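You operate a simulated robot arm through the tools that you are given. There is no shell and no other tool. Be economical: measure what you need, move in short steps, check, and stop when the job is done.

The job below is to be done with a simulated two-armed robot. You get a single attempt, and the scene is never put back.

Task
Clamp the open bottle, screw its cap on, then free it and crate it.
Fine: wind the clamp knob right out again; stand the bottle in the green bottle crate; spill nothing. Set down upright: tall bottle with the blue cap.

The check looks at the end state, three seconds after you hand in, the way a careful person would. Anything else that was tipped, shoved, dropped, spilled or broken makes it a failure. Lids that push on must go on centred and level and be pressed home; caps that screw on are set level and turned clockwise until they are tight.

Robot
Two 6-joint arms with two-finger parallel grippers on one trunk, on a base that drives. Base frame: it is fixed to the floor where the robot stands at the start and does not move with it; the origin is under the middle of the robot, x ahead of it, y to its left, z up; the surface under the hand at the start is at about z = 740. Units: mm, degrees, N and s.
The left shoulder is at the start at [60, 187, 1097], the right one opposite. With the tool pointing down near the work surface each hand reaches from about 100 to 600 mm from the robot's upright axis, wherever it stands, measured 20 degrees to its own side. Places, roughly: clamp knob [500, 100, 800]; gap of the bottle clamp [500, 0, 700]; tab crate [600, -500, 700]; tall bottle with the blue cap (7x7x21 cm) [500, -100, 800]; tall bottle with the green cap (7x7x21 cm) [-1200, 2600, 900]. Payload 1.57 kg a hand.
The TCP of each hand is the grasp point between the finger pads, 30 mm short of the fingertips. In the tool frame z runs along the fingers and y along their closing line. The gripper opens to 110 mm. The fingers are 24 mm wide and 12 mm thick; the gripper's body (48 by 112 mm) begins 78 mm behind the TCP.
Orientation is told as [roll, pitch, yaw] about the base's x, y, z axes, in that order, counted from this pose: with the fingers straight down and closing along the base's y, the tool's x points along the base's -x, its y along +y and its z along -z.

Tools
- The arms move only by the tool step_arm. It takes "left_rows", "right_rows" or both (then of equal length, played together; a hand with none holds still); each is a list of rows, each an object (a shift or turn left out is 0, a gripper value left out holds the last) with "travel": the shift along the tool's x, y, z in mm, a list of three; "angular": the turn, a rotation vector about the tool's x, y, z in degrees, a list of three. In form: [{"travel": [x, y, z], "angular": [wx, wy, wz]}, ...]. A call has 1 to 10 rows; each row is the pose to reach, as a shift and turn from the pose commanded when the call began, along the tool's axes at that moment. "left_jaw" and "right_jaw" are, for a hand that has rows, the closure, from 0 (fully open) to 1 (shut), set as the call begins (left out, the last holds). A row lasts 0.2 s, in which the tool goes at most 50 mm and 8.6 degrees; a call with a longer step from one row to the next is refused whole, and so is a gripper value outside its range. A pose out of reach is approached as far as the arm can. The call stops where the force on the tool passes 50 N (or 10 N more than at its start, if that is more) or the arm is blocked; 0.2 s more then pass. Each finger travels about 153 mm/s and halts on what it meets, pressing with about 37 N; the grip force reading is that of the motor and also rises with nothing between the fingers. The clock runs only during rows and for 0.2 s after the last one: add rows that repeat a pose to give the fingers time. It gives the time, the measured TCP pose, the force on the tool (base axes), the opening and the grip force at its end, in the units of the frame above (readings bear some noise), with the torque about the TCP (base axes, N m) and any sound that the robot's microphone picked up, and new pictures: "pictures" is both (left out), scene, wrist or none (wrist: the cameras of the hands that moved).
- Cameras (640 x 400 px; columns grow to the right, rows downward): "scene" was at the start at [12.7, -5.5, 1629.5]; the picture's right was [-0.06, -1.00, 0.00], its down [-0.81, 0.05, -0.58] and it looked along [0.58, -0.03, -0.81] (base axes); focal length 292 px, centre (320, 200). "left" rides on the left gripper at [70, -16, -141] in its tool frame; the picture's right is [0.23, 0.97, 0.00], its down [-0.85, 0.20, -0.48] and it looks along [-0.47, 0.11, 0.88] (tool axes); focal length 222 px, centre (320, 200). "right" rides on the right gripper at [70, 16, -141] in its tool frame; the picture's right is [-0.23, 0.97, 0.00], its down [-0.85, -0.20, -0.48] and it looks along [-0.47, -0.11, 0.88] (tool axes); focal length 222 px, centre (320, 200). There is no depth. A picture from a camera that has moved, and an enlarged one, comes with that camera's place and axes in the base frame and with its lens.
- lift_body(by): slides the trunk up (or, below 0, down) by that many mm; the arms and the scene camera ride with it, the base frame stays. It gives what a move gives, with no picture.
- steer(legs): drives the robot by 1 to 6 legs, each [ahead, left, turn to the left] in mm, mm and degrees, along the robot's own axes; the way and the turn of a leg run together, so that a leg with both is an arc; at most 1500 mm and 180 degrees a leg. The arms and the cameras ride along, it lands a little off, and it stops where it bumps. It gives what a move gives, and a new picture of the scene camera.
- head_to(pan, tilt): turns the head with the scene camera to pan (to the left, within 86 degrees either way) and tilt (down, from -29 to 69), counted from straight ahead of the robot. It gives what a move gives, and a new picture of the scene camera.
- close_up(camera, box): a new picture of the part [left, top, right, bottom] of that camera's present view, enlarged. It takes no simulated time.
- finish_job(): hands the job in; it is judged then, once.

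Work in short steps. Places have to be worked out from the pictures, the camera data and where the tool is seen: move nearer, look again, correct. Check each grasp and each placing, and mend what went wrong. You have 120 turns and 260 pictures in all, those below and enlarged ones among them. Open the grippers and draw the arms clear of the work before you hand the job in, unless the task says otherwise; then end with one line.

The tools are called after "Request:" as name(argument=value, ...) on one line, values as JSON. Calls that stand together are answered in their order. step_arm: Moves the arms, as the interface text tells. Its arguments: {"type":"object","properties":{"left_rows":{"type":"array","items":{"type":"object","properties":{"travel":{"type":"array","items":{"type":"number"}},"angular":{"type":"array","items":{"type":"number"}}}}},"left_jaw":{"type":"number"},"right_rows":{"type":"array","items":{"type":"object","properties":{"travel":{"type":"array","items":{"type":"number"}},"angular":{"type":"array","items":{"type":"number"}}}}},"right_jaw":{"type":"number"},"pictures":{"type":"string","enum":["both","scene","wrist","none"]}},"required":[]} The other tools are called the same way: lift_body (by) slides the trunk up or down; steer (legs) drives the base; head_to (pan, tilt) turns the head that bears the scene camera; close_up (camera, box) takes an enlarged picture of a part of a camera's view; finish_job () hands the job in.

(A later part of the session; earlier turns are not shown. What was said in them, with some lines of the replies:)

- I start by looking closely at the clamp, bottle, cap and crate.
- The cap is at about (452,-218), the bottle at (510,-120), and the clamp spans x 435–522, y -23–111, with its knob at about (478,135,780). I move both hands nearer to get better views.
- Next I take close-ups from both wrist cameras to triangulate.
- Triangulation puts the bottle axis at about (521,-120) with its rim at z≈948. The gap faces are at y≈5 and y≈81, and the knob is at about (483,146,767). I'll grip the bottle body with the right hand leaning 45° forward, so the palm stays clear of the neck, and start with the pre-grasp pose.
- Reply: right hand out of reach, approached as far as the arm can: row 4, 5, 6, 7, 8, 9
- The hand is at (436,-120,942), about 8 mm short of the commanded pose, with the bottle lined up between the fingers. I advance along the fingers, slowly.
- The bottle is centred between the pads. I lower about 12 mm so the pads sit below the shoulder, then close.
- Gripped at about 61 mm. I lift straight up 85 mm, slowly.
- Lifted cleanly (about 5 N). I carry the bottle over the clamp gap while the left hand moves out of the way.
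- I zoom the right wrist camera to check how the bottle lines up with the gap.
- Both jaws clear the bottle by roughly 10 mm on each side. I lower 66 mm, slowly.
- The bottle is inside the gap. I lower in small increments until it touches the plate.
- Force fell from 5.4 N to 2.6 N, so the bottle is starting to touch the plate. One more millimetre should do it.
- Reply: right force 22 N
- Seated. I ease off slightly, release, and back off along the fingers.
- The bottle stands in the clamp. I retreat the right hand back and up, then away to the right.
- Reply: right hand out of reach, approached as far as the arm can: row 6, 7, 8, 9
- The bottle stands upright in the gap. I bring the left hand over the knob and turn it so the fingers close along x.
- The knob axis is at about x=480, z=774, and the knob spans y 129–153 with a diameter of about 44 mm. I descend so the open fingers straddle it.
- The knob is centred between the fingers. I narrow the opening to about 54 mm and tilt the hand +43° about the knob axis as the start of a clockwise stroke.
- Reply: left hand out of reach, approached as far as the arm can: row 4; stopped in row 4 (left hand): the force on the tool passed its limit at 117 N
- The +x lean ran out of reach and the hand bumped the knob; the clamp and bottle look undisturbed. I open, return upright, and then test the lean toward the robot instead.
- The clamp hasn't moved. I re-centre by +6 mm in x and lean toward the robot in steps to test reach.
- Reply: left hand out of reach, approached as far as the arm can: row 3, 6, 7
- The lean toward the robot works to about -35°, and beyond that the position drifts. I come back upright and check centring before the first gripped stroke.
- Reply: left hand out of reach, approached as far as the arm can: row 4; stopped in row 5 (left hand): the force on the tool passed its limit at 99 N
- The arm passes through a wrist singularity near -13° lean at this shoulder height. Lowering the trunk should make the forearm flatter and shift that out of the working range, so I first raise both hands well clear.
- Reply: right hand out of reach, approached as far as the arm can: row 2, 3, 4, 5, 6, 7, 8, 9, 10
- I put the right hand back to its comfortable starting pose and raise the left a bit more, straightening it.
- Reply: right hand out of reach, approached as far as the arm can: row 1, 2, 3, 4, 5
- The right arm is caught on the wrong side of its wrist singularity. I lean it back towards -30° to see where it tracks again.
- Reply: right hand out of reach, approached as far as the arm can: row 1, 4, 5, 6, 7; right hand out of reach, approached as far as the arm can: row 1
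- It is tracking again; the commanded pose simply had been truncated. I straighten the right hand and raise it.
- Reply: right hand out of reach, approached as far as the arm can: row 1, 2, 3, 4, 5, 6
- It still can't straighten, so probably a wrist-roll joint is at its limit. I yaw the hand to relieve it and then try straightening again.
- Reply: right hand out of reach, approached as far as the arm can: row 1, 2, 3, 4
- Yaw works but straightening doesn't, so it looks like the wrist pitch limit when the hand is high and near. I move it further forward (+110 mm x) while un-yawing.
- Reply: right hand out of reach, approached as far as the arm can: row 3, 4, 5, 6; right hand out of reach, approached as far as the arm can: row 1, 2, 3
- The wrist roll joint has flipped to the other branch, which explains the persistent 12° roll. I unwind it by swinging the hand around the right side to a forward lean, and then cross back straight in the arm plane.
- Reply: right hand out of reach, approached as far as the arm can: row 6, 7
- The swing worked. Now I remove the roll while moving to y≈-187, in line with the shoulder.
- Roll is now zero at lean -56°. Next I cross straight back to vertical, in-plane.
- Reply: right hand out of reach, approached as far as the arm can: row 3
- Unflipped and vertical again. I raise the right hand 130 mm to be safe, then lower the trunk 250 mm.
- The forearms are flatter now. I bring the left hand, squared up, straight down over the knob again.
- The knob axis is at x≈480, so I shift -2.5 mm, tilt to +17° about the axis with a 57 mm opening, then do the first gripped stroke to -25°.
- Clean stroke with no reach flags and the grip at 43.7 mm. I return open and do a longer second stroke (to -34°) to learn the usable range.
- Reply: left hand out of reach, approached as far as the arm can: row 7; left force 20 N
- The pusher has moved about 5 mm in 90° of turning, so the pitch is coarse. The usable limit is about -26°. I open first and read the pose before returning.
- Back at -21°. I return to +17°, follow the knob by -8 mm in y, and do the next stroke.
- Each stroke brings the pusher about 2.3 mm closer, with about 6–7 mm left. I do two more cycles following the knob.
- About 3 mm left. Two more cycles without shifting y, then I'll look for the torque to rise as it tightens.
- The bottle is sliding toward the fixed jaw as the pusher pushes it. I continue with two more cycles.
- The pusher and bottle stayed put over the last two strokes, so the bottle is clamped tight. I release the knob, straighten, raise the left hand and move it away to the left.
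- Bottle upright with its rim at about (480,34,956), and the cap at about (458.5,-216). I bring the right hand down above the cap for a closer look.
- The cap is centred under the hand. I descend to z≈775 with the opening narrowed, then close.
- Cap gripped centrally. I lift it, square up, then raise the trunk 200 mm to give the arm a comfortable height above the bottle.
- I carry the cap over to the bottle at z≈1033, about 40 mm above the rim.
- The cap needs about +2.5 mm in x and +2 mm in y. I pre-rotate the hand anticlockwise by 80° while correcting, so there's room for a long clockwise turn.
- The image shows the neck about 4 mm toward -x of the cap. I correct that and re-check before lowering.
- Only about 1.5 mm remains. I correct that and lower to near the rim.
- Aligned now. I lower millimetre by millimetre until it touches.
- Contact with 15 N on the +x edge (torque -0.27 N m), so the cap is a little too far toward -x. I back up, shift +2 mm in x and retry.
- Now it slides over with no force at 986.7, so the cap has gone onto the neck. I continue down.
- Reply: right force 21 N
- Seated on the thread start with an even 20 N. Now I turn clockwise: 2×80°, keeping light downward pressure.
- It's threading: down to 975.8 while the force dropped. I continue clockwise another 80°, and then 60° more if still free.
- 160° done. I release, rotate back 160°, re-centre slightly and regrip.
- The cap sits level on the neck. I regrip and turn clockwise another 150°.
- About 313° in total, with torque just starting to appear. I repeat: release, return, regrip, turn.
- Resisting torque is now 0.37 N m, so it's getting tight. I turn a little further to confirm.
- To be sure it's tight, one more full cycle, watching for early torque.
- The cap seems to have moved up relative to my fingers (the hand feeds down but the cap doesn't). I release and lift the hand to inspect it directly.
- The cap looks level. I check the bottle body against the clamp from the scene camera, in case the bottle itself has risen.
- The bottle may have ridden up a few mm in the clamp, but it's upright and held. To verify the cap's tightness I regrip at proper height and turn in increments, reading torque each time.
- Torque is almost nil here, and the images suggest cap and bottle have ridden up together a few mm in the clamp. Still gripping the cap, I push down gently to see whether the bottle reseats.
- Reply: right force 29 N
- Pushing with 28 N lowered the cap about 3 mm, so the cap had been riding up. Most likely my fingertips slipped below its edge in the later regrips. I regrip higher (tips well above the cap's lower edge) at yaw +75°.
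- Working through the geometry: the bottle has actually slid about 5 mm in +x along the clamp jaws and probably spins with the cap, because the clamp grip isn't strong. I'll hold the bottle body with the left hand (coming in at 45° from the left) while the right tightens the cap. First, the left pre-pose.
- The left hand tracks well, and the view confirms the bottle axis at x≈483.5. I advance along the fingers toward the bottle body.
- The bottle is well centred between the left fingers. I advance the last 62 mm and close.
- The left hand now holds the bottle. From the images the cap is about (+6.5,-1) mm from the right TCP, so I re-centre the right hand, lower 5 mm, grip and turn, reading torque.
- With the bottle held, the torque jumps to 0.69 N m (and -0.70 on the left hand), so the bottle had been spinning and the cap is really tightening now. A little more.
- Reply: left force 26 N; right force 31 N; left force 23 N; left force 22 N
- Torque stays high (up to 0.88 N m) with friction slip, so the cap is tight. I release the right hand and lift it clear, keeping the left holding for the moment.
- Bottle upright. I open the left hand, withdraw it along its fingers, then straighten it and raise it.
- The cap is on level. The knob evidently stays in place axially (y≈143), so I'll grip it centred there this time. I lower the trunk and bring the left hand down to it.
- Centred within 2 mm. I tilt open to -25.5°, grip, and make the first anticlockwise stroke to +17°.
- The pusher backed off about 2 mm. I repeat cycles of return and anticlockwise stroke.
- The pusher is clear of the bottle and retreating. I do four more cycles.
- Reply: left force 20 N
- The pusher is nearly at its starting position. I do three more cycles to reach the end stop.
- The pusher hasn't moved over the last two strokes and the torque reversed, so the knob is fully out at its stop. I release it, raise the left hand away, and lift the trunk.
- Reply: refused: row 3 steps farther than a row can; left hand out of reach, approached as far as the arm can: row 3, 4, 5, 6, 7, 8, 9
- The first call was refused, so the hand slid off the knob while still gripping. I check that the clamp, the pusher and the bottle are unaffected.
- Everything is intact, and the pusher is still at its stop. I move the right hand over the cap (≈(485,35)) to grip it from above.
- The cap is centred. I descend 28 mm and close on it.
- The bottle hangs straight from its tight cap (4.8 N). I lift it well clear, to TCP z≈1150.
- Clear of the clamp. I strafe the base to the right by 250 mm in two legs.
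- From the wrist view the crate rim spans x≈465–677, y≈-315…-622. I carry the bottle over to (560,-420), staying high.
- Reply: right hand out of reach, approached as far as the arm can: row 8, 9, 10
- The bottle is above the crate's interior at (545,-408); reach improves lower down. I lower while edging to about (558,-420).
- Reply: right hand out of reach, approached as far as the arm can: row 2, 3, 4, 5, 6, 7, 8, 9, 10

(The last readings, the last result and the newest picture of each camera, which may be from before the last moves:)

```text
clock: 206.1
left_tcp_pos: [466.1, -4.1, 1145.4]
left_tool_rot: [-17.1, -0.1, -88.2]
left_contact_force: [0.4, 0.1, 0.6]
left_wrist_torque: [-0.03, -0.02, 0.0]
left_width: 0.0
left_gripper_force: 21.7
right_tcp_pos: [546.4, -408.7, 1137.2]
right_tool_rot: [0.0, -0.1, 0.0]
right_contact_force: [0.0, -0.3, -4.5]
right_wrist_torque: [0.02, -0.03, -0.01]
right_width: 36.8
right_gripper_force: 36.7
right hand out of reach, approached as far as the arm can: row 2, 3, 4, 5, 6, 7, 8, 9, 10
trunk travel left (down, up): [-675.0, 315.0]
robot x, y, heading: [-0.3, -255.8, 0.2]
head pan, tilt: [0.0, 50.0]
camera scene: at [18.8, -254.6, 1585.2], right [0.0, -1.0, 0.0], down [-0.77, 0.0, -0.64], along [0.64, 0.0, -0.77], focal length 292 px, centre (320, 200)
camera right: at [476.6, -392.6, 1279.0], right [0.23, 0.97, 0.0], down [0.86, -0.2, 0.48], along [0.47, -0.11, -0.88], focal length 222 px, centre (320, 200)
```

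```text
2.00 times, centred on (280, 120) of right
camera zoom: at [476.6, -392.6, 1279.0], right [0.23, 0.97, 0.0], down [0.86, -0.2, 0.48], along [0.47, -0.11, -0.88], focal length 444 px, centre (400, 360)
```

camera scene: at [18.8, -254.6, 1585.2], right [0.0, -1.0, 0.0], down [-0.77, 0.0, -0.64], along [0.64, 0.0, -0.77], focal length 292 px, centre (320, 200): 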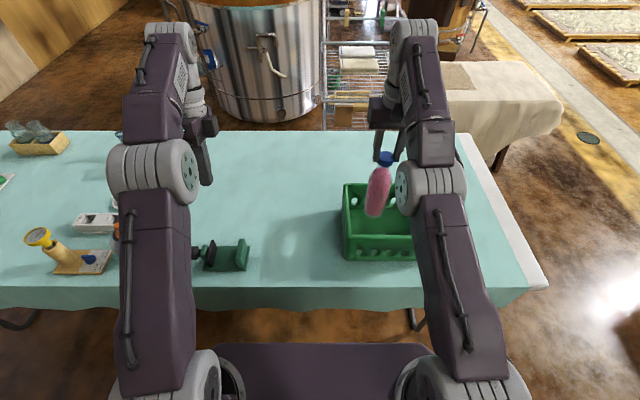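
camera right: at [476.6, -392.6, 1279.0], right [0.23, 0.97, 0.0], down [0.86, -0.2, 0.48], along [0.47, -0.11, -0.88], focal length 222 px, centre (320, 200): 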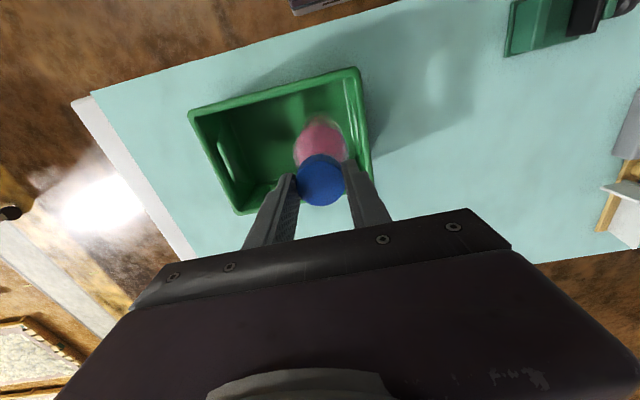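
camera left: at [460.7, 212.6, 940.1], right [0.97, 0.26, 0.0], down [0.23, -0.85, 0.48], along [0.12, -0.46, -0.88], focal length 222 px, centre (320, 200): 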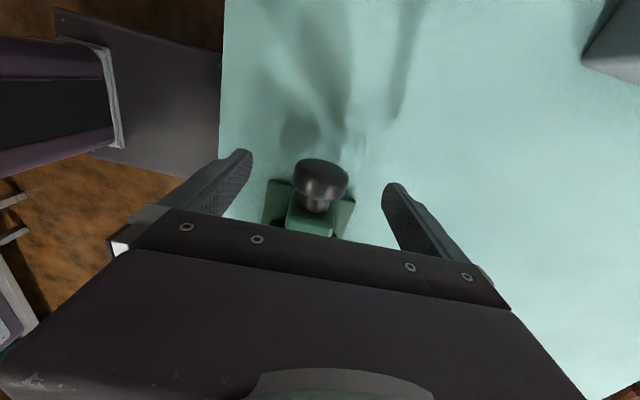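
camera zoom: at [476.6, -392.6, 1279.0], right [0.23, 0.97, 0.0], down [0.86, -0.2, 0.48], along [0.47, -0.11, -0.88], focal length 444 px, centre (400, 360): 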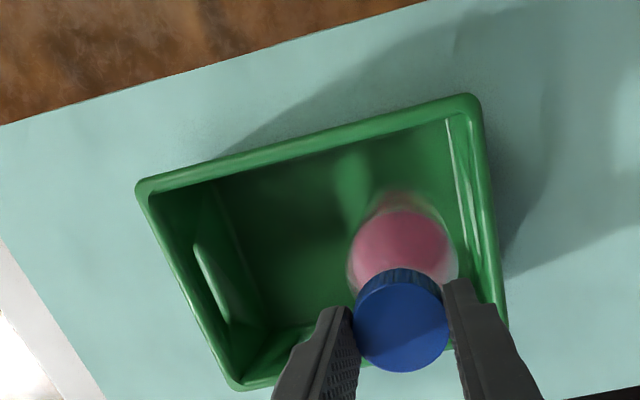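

The combined move was out of reach, but pure lowering worked. This spot (546,-408) is already well inside the crate, about 30 mm from the walls, so I lower straight down here.

Request:
step_arm(right_rows=[{"travel": [0, 0, 8]}, {"travel": [0, 0, 20]}, {"travel": [0, 0, 34]}, {"travel": [0, 0, 48]}, {"travel": [0, 0, 62]}, {"travel": [0, 0, 76]}, {"travel": [0, 0, 90]}, {"travel": [0, 0, 104]}, {"travel": [0, 0, 114]}, {"travel": [0, 0, 118]}])

Request:
close_up(camera="right", box=[150, 20, 410, 220])

Request:
close_up(camera="scene", box=[320, 120, 480, 280])

```text
clock: 208.3
left_tcp_pos: [466.9, -3.8, 1146.2]
left_tool_rot: [-17.1, 0.0, -88.2]
left_contact_force: [0.2, 0.5, -0.3]
left_wrist_torque: [0.0, 0.0, 0.02]
left_width: 0.0
left_gripper_force: 21.6
right_tcp_pos: [545.4, -407.3, 1138.0]
right_tool_rot: [0.0, 0.0, 0.0]
right_contact_force: [0.4, 0.2, -4.8]
right_wrist_torque: [-0.04, -0.02, 0.0]
right_width: 36.3
right_gripper_force: 36.5
right hand out of reach, approached as far as the arm can: row 1, 2, 3, 4, 5, 6, 7, 8, 9, 10
trunk travel left (down, up): [-675.0, 315.0]
robot x, y, heading: [0.8, -253.8, 0.4]
head pan, tilt: [0.0, 50.0]
camera scene: at [18.7, -254.6, 1585.2], right [0.0, -1.0, 0.0], down [-0.77, 0.0, -0.64], along [0.64, 0.0, -0.77], focal length 292 px, centre (320, 200)
camera right: at [476.6, -392.6, 1279.0], right [0.23, 0.97, 0.0], down [0.86, -0.2, 0.48], along [0.47, -0.11, -0.88], focal length 222 px, centre (320, 200)
```

scene: 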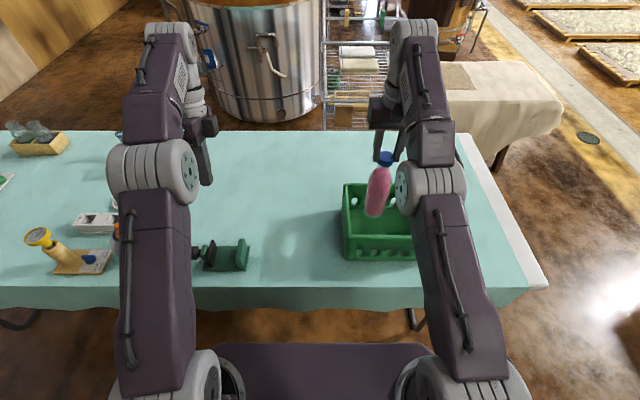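
right: 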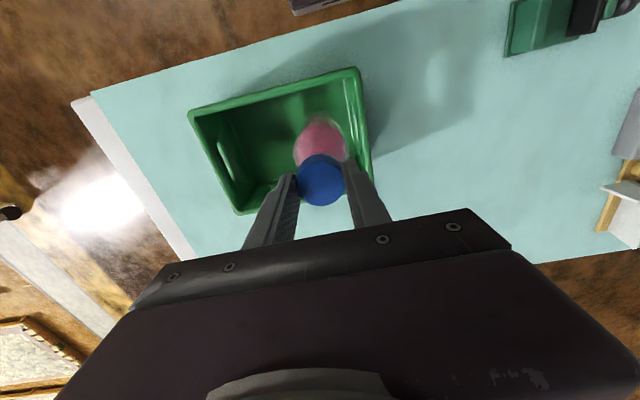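

```text
2.00 times, centred on (280, 120) of right
camera zoom: at [476.6, -392.6, 1279.0], right [0.23, 0.97, 0.0], down [0.86, -0.2, 0.48], along [0.47, -0.11, -0.88], focal length 444 px, centre (400, 360)
```

zoom: 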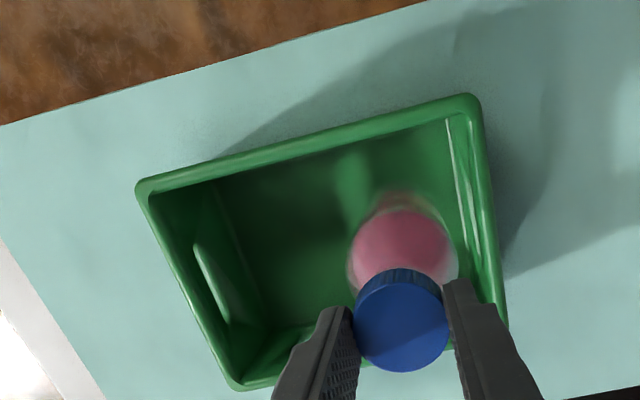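

```text
2.50 times, centred on (400, 200) of scene
camera zoom: at [18.7, -254.6, 1585.2], right [0.0, -1.0, 0.0], down [-0.77, 0.0, -0.64], along [0.64, 0.0, -0.77], focal length 731 px, centre (120, 200)
```

zoom: 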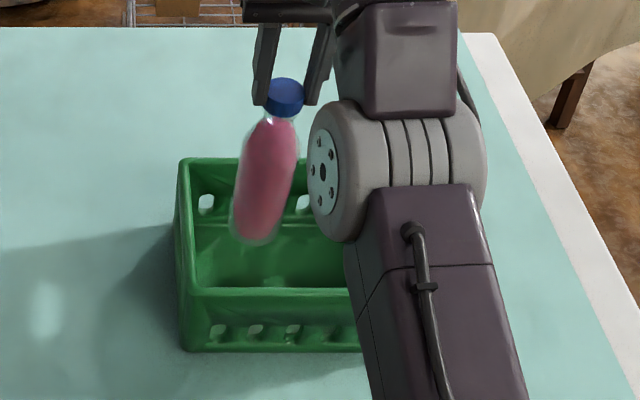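

The arm is stuck at a joint limit here, so I lower with the trunk instead, first by 135 mm.

Request:
lift_body(by=-60)

Request:
lift_body(by=-75)

Request:
close_up(camera="right", box=[150, 20, 410, 220])

Request:
close_up(camera="scene", box=[320, 100, 480, 260])

```text
clock: 209.3
left_tcp_pos: [465.1, -4.0, 1085.0]
left_tool_rot: [-17.1, -0.1, -88.2]
left_contact_force: [0.0, 0.1, 0.4]
left_wrist_torque: [0.0, -0.04, -0.02]
left_width: 0.0
left_gripper_force: 21.0
right_tcp_pos: [544.9, -408.5, 1077.2]
right_tool_rot: [0.1, 0.0, 0.1]
right_contact_force: [-1.2, -0.4, -5.8]
right_wrist_torque: [-0.03, 0.04, -0.03]
right_width: 36.5
right_gripper_force: 37.2
trunk travel left (down, up): [-615.0, 375.0]
robot x, y, heading: [-1.3, -249.3, 0.3]
head pan, tilt: [0.0, 50.0]
```

```text
clock: 210.4
left_tcp_pos: [465.5, -3.6, 1010.5]
left_tool_rot: [-17.0, -0.2, -88.2]
left_contact_force: [0.5, 0.1, -0.9]
left_wrist_torque: [-0.05, 0.02, 0.01]
left_width: 0.1
left_gripper_force: 21.1
right_tcp_pos: [544.9, -407.6, 1002.4]
right_tool_rot: [0.0, 0.1, 0.0]
right_contact_force: [-0.6, -0.4, -3.1]
right_wrist_torque: [0.04, 0.04, 0.03]
right_width: 36.6
right_gripper_force: 37.0
trunk travel left (down, up): [-540.0, 450.0]
robot x, y, heading: [0.9, -256.4, 0.3]
head pan, tilt: [0.0, 50.0]
```

```text
2.00 times, centred on (280, 120) of right
camera zoom: at [476.2, -392.6, 1144.2], right [0.23, 0.97, 0.0], down [0.86, -0.2, 0.48], along [0.47, -0.11, -0.88], focal length 444 px, centre (400, 360)
```

zoom: 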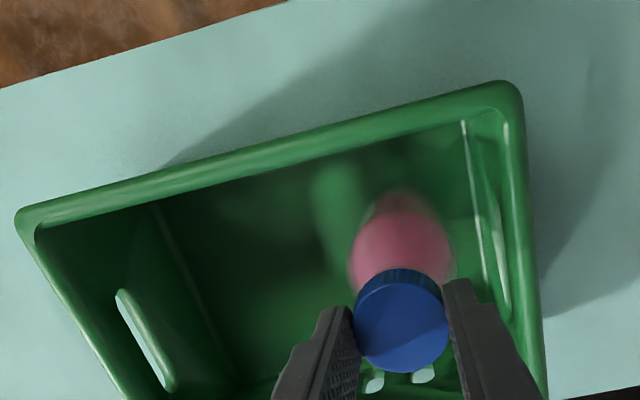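

```text
2.50 times, centred on (400, 180) of scene
camera zoom: at [18.4, -254.6, 1450.3], right [0.0, -1.0, 0.0], down [-0.77, 0.0, -0.64], along [0.64, 0.0, -0.77], focal length 731 px, centre (120, 250)
```

zoom: 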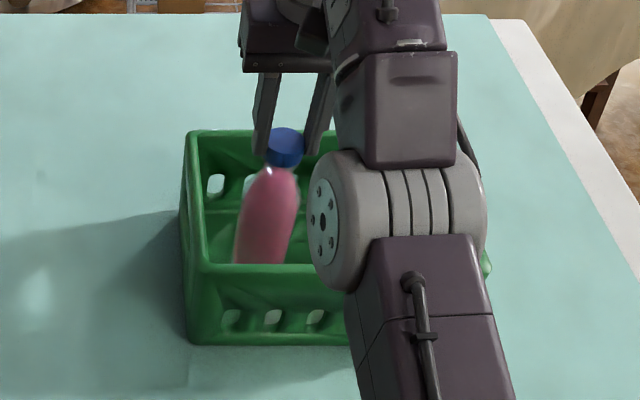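

The bottle is inside the crate with clearance. I lower in small increments, watching the force.

Request:
lift_body(by=-16)

Request:
lift_body(by=-5)

Request:
lift_body(by=-3)

```text
clock: 211.1
left_tcp_pos: [465.3, -3.7, 994.9]
left_tool_rot: [-17.1, -0.1, -88.2]
left_contact_force: [-0.1, 0.2, 0.3]
left_wrist_torque: [-0.04, -0.01, -0.02]
left_width: 0.0
left_gripper_force: 21.4
right_tcp_pos: [545.3, -408.1, 986.0]
right_tool_rot: [0.1, 0.0, 0.1]
right_contact_force: [-0.1, 0.0, -4.5]
right_wrist_torque: [-0.04, -0.01, 0.01]
right_width: 36.8
right_gripper_force: 36.9
trunk travel left (down, up): [-524.0, 466.0]
robot x, y, heading: [2.4, -253.9, 0.2]
head pan, tilt: [0.0, 50.0]
```

```text
clock: 211.6
left_tcp_pos: [466.4, -4.0, 990.6]
left_tool_rot: [-17.1, -0.1, -88.1]
left_contact_force: [0.1, -0.5, 0.3]
left_wrist_torque: [-0.01, 0.02, 0.01]
left_width: 0.0
left_gripper_force: 21.8
right_tcp_pos: [546.5, -408.4, 980.7]
right_tool_rot: [0.0, 0.1, 0.1]
right_contact_force: [-0.1, -0.4, -4.6]
right_wrist_torque: [-0.04, -0.02, -0.02]
right_width: 36.5
right_gripper_force: 37.3
trunk travel left (down, up): [-519.0, 471.0]
robot x, y, heading: [0.6, -250.2, 0.2]
head pan, tilt: [0.0, 50.0]
```

```text
clock: 212.1
left_tcp_pos: [466.0, -4.1, 986.9]
left_tool_rot: [-17.2, -0.2, -88.2]
left_contact_force: [0.6, 0.7, 0.0]
left_wrist_torque: [-0.01, -0.06, 0.0]
left_width: 0.2
left_gripper_force: 21.0
right_tcp_pos: [546.2, -407.5, 977.5]
right_tool_rot: [0.0, -0.1, 0.1]
right_contact_force: [-0.2, 0.0, -3.4]
right_wrist_torque: [-0.02, 0.01, 0.01]
right_width: 36.8
right_gripper_force: 37.0
trunk travel left (down, up): [-516.0, 474.0]
robot x, y, heading: [2.5, -253.9, 0.4]
head pan, tilt: [0.0, 50.0]
```

Request:
lift_body(by=-2)

Request:
lift_body(by=-2)

```text
clock: 212.7
left_tcp_pos: [466.2, -4.0, 985.0]
left_tool_rot: [-17.1, -0.1, -88.2]
left_contact_force: [0.1, -0.2, 0.9]
left_wrist_torque: [-0.01, 0.0, 0.0]
left_width: 0.2
left_gripper_force: 21.3
right_tcp_pos: [545.3, -408.7, 976.4]
right_tool_rot: [0.0, -0.1, 0.1]
right_contact_force: [-0.2, -0.1, -2.7]
right_wrist_torque: [-0.02, 0.02, 0.0]
right_width: 36.5
right_gripper_force: 36.4
trunk travel left (down, up): [-514.0, 476.0]
robot x, y, heading: [4.3, -254.1, 0.1]
head pan, tilt: [0.0, 50.0]
```

```text
clock: 213.2
left_tcp_pos: [465.3, -3.9, 983.9]
left_tool_rot: [-17.1, -0.1, -88.2]
left_contact_force: [1.2, 0.2, -0.4]
left_wrist_torque: [0.0, 0.0, 0.01]
left_width: 0.0
left_gripper_force: 21.0
right_tcp_pos: [544.3, -406.7, 975.9]
right_tool_rot: [0.0, -0.1, 0.1]
right_contact_force: [0.3, 1.0, 3.6]
right_wrist_torque: [-0.08, -0.07, -0.03]
right_width: 36.7
right_gripper_force: 36.9
trunk travel left (down, up): [-512.0, 478.0]
robot x, y, heading: [-0.2, -255.0, 0.5]
head pan, tilt: [0.0, 50.0]
```

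It's touching the crate floor now (force +3.6 N). One more millimetre, then I release and check.

Request:
lift_body(by=-1)

Request:
step_arm(right_rows=[{"travel": [0, 0, 0]}, {"travel": [0, 0, 0]}, {"travel": [0, 0, 0]}], right_jaw=0.45, pictures="wrist")

Request:
close_up(camera="right", box=[200, 60, 440, 220])

Request:
close_up(camera="scene", box=[320, 100, 480, 260])

```text
clock: 213.7
left_tcp_pos: [463.9, -2.1, 983.4]
left_tool_rot: [-17.0, -0.1, -88.2]
left_contact_force: [-0.9, 0.3, -0.1]
left_wrist_torque: [0.01, -0.01, -0.02]
left_width: 0.1
left_gripper_force: 21.3
right_tcp_pos: [545.1, -407.0, 975.1]
right_tool_rot: [0.0, -0.2, 0.1]
right_contact_force: [1.0, 1.3, 13.2]
right_wrist_torque: [-0.14, -0.21, 0.02]
right_width: 36.4
right_gripper_force: 36.9
trunk travel left (down, up): [-511.0, 479.0]
robot x, y, heading: [0.8, -255.0, 0.1]
head pan, tilt: [0.0, 50.0]
```

```text
clock: 214.5
left_tcp_pos: [464.6, -3.6, 981.4]
left_tool_rot: [-17.1, -0.1, -88.2]
left_contact_force: [-0.4, 0.7, 0.9]
left_wrist_torque: [0.0, 0.01, -0.01]
left_width: 0.0
left_gripper_force: 21.0
right_tcp_pos: [545.7, -407.9, 974.2]
right_tool_rot: [0.0, 0.0, 0.1]
right_contact_force: [-0.4, -0.2, -0.2]
right_wrist_torque: [-0.02, 0.01, 0.03]
right_width: 60.3
right_gripper_force: 0.0
trunk travel left (down, up): [-511.0, 479.0]
robot x, y, heading: [2.7, -255.4, 0.1]
head pan, tilt: [0.0, 50.0]
camera right: at [476.0, -392.5, 1115.2], right [0.23, 0.97, 0.0], down [0.86, -0.2, 0.48], along [0.47, -0.11, -0.88], focal length 222 px, centre (320, 200)
```

right: 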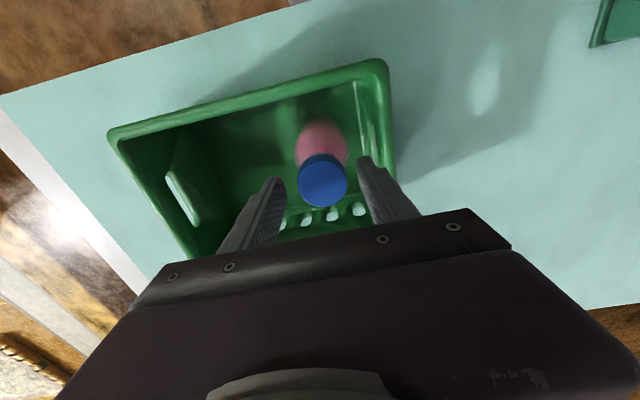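

```text
2.50 times, centred on (320, 140) of right
camera zoom: at [476.0, -392.5, 1115.2], right [0.23, 0.97, 0.0], down [0.86, -0.2, 0.48], along [0.47, -0.11, -0.88], focal length 555 px, centre (320, 350)
```

zoom: 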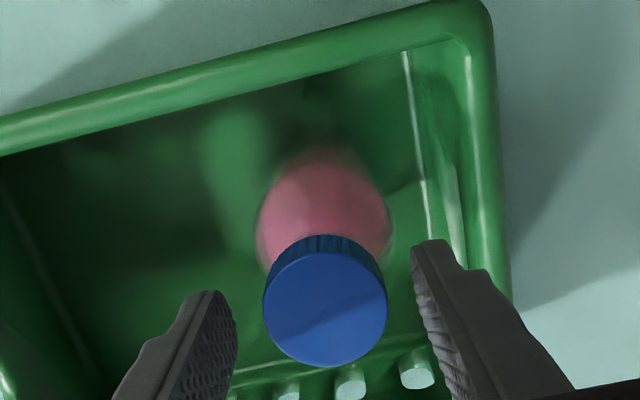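

```text
2.50 times, centred on (400, 180) of scene
camera zoom: at [18.1, -254.4, 1421.2], right [0.0, -1.0, 0.0], down [-0.77, 0.0, -0.64], along [0.64, 0.0, -0.77], focal length 731 px, centre (120, 250)
```

zoom: 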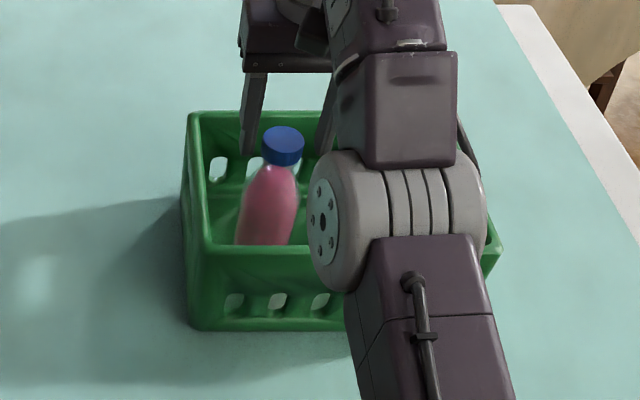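

The bottle stands free and upright. I raise the trunk straight up to clear it, then look.

Request:
lift_body(by=180)

Request:
steer(legs=[[-150, 0, 0]])

Request:
close_up(camera="scene", box=[200, 100, 520, 300])

```text
clock: 216.5
left_tcp_pos: [465.8, -2.5, 1161.5]
left_tool_rot: [-17.0, -0.2, -88.3]
left_contact_force: [-0.1, -0.2, 0.5]
left_wrist_torque: [-0.01, -0.01, -0.01]
left_width: 0.0
left_gripper_force: 21.4
right_tcp_pos: [545.1, -407.6, 1153.5]
right_tool_rot: [0.0, 0.0, 0.2]
right_contact_force: [-0.2, 0.2, -0.3]
right_wrist_torque: [0.01, 0.02, 0.0]
right_width: 60.6
right_gripper_force: 0.1
trunk travel left (down, up): [-691.0, 299.0]
robot x, y, heading: [0.1, -253.7, 0.1]
head pan, tilt: [0.0, 50.0]
```

```text
clock: 217.9
left_tcp_pos: [317.2, -3.7, 1161.1]
left_tool_rot: [-17.2, -0.1, -88.2]
left_contact_force: [0.5, 0.1, 1.1]
left_wrist_torque: [0.0, -0.03, 0.04]
left_width: 0.0
left_gripper_force: 21.6
right_tcp_pos: [397.6, -409.1, 1152.9]
right_tool_rot: [0.0, 0.2, 0.1]
right_contact_force: [0.7, -0.1, 0.0]
right_wrist_torque: [-0.01, 0.03, -0.01]
right_width: 60.4
right_gripper_force: 0.2
trunk travel left (down, up): [-691.0, 299.0]
robot x, y, heading: [-149.0, -256.5, 0.3]
head pan, tilt: [0.0, 50.0]
camera scene: at [-129.7, -255.0, 1601.2], right [0.0, -1.0, 0.0], down [-0.77, 0.0, -0.64], along [0.64, 0.0, -0.77], focal length 292 px, centre (320, 200)
```

scene: 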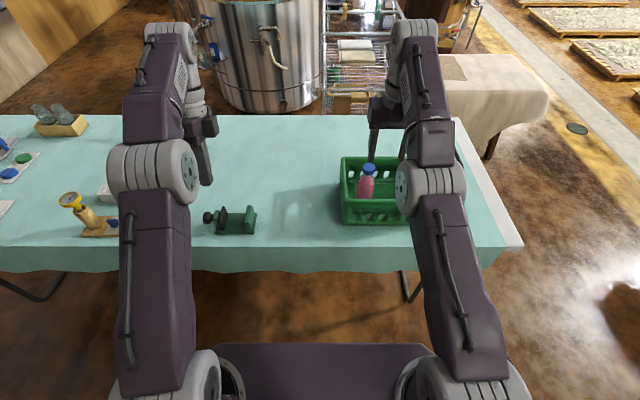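

```text
2.00 times, centred on (360, 200) of scene
camera zoom: at [-129.7, -255.0, 1601.2], right [0.0, -1.0, 0.0], down [-0.77, 0.0, -0.64], along [0.64, 0.0, -0.77], focal length 584 px, centre (240, 200)
```

zoom: 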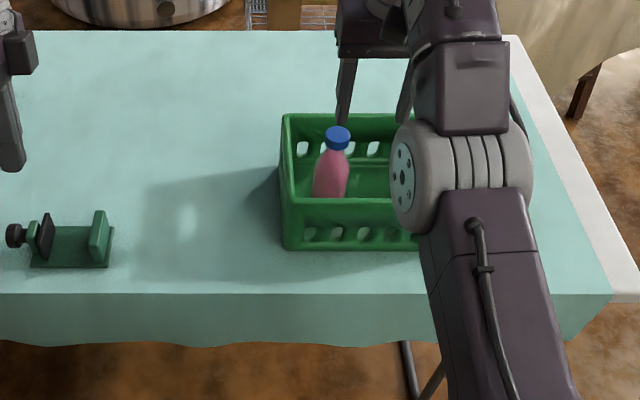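

The bottle stands upright in the green crate and the clamp is open. I open both grippers, back off a bit more, and take one last look at the left part of the table.

Request:
step_arm(left_rows=[{"travel": [0, 0, 0]}, {"travel": [0, 0, 0]}, {"travel": [0, 0, 0]}], right_rows=[{"travel": [0, 0, 0]}, {"travel": [0, 0, 0]}, {"travel": [0, 0, 0]}], left_jaw=0, right_jaw=0, pictures="none")

Request:
steer(legs=[[-150, 0, 0]])

Request:
head_to(pan=25, tilt=38)

Request:
close_up(camera="scene", box=[200, 100, 600, 300])

```text
clock: 218.7
left_tcp_pos: [316.0, -5.7, 1162.5]
left_tool_rot: [-17.1, -0.1, -88.2]
left_contact_force: [-0.6, 0.1, -0.3]
left_wrist_torque: [-0.03, -0.05, 0.04]
left_width: 109.9
left_gripper_force: 0.0
right_tcp_pos: [396.1, -407.9, 1152.6]
right_tool_rot: [0.0, -0.1, 0.1]
right_contact_force: [-0.2, -0.7, 0.3]
right_wrist_torque: [0.01, -0.04, -0.02]
right_width: 110.1
right_gripper_force: 0.0
trunk travel left (down, up): [-691.0, 299.0]
robot x, y, heading: [-152.8, -254.6, 0.4]
head pan, tilt: [0.0, 50.0]
```

```text
clock: 220.0
left_tcp_pos: [167.6, -7.0, 1159.4]
left_tool_rot: [-17.2, 0.0, -88.4]
left_contact_force: [0.5, 0.4, -0.1]
left_wrist_torque: [0.02, 0.01, 0.0]
left_width: 110.2
left_gripper_force: 0.0
right_tcp_pos: [245.7, -411.0, 1153.3]
right_tool_rot: [0.0, 0.1, -0.2]
right_contact_force: [-0.5, 0.0, 0.1]
right_wrist_torque: [0.02, -0.02, 0.03]
right_width: 110.2
right_gripper_force: 0.0
trunk travel left (down, up): [-691.0, 299.0]
robot x, y, heading: [-297.9, -252.0, -0.1]
head pan, tilt: [0.0, 50.0]
camera scene: at [-280.7, -255.3, 1601.2], right [0.0, -1.0, 0.0], down [-0.77, 0.0, -0.64], along [0.64, 0.0, -0.77], focal length 292 px, centre (320, 200)
```

scene: 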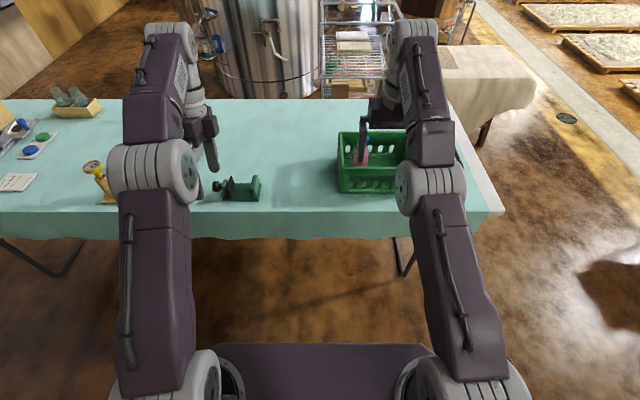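

```text
clock: 220.9
left_tcp_pos: [165.7, -7.0, 1160.9]
left_tool_rot: [-17.1, -0.1, -88.5]
left_contact_force: [-0.1, 0.4, 0.3]
left_wrist_torque: [-0.02, 0.0, 0.03]
left_width: 109.8
left_gripper_force: 0.0
right_tcp_pos: [245.3, -411.1, 1153.5]
right_tool_rot: [0.0, -0.1, -0.1]
right_contact_force: [-0.2, 0.4, 0.4]
right_wrist_torque: [-0.04, 0.0, 0.01]
right_width: 110.0
right_gripper_force: 0.1
trunk travel left (down, up): [-691.0, 299.0]
robot x, y, heading: [-298.7, -252.4, -0.2]
head pan, tilt: [25.0, 38.0]
camera scene: at [-281.5, -219.0, 1618.4], right [0.42, -0.91, 0.0], down [-0.56, -0.26, -0.79], along [0.71, 0.33, -0.62], focal length 292 px, centre (320, 200)
```

scene: 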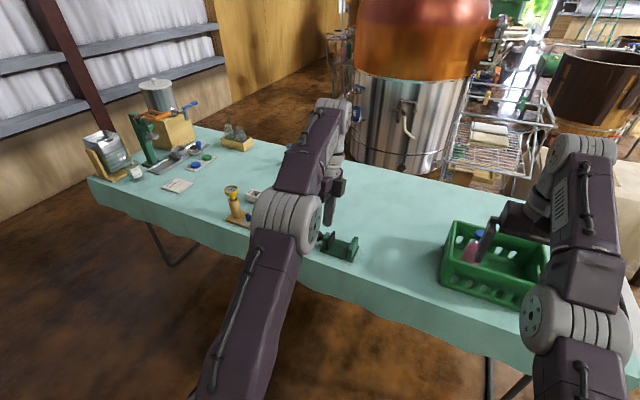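

```text
1.60 times, centred on (400, 200) of scene
camera zoom: at [-281.5, -219.0, 1618.4], right [0.42, -0.91, 0.0], down [-0.56, -0.26, -0.79], along [0.71, 0.33, -0.62], focal length 468 px, centre (192, 200)
```

zoom: 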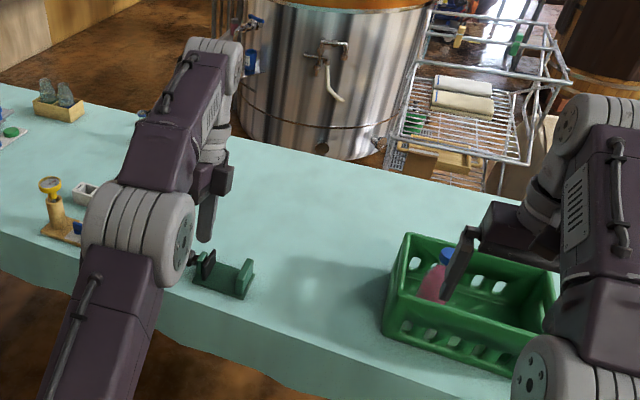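

All in order: the bottle is upright in the crate, the clamp is wound out, and the hands are open and clear. I'm handing in.

Request:
finish_job()

```text
The job is handed in.
```

The blue-capped bottle is capped tight and standing upright in the green crate. The clamp knob is wound back out to its stop, I saw no spills, and both hands are open and clear.
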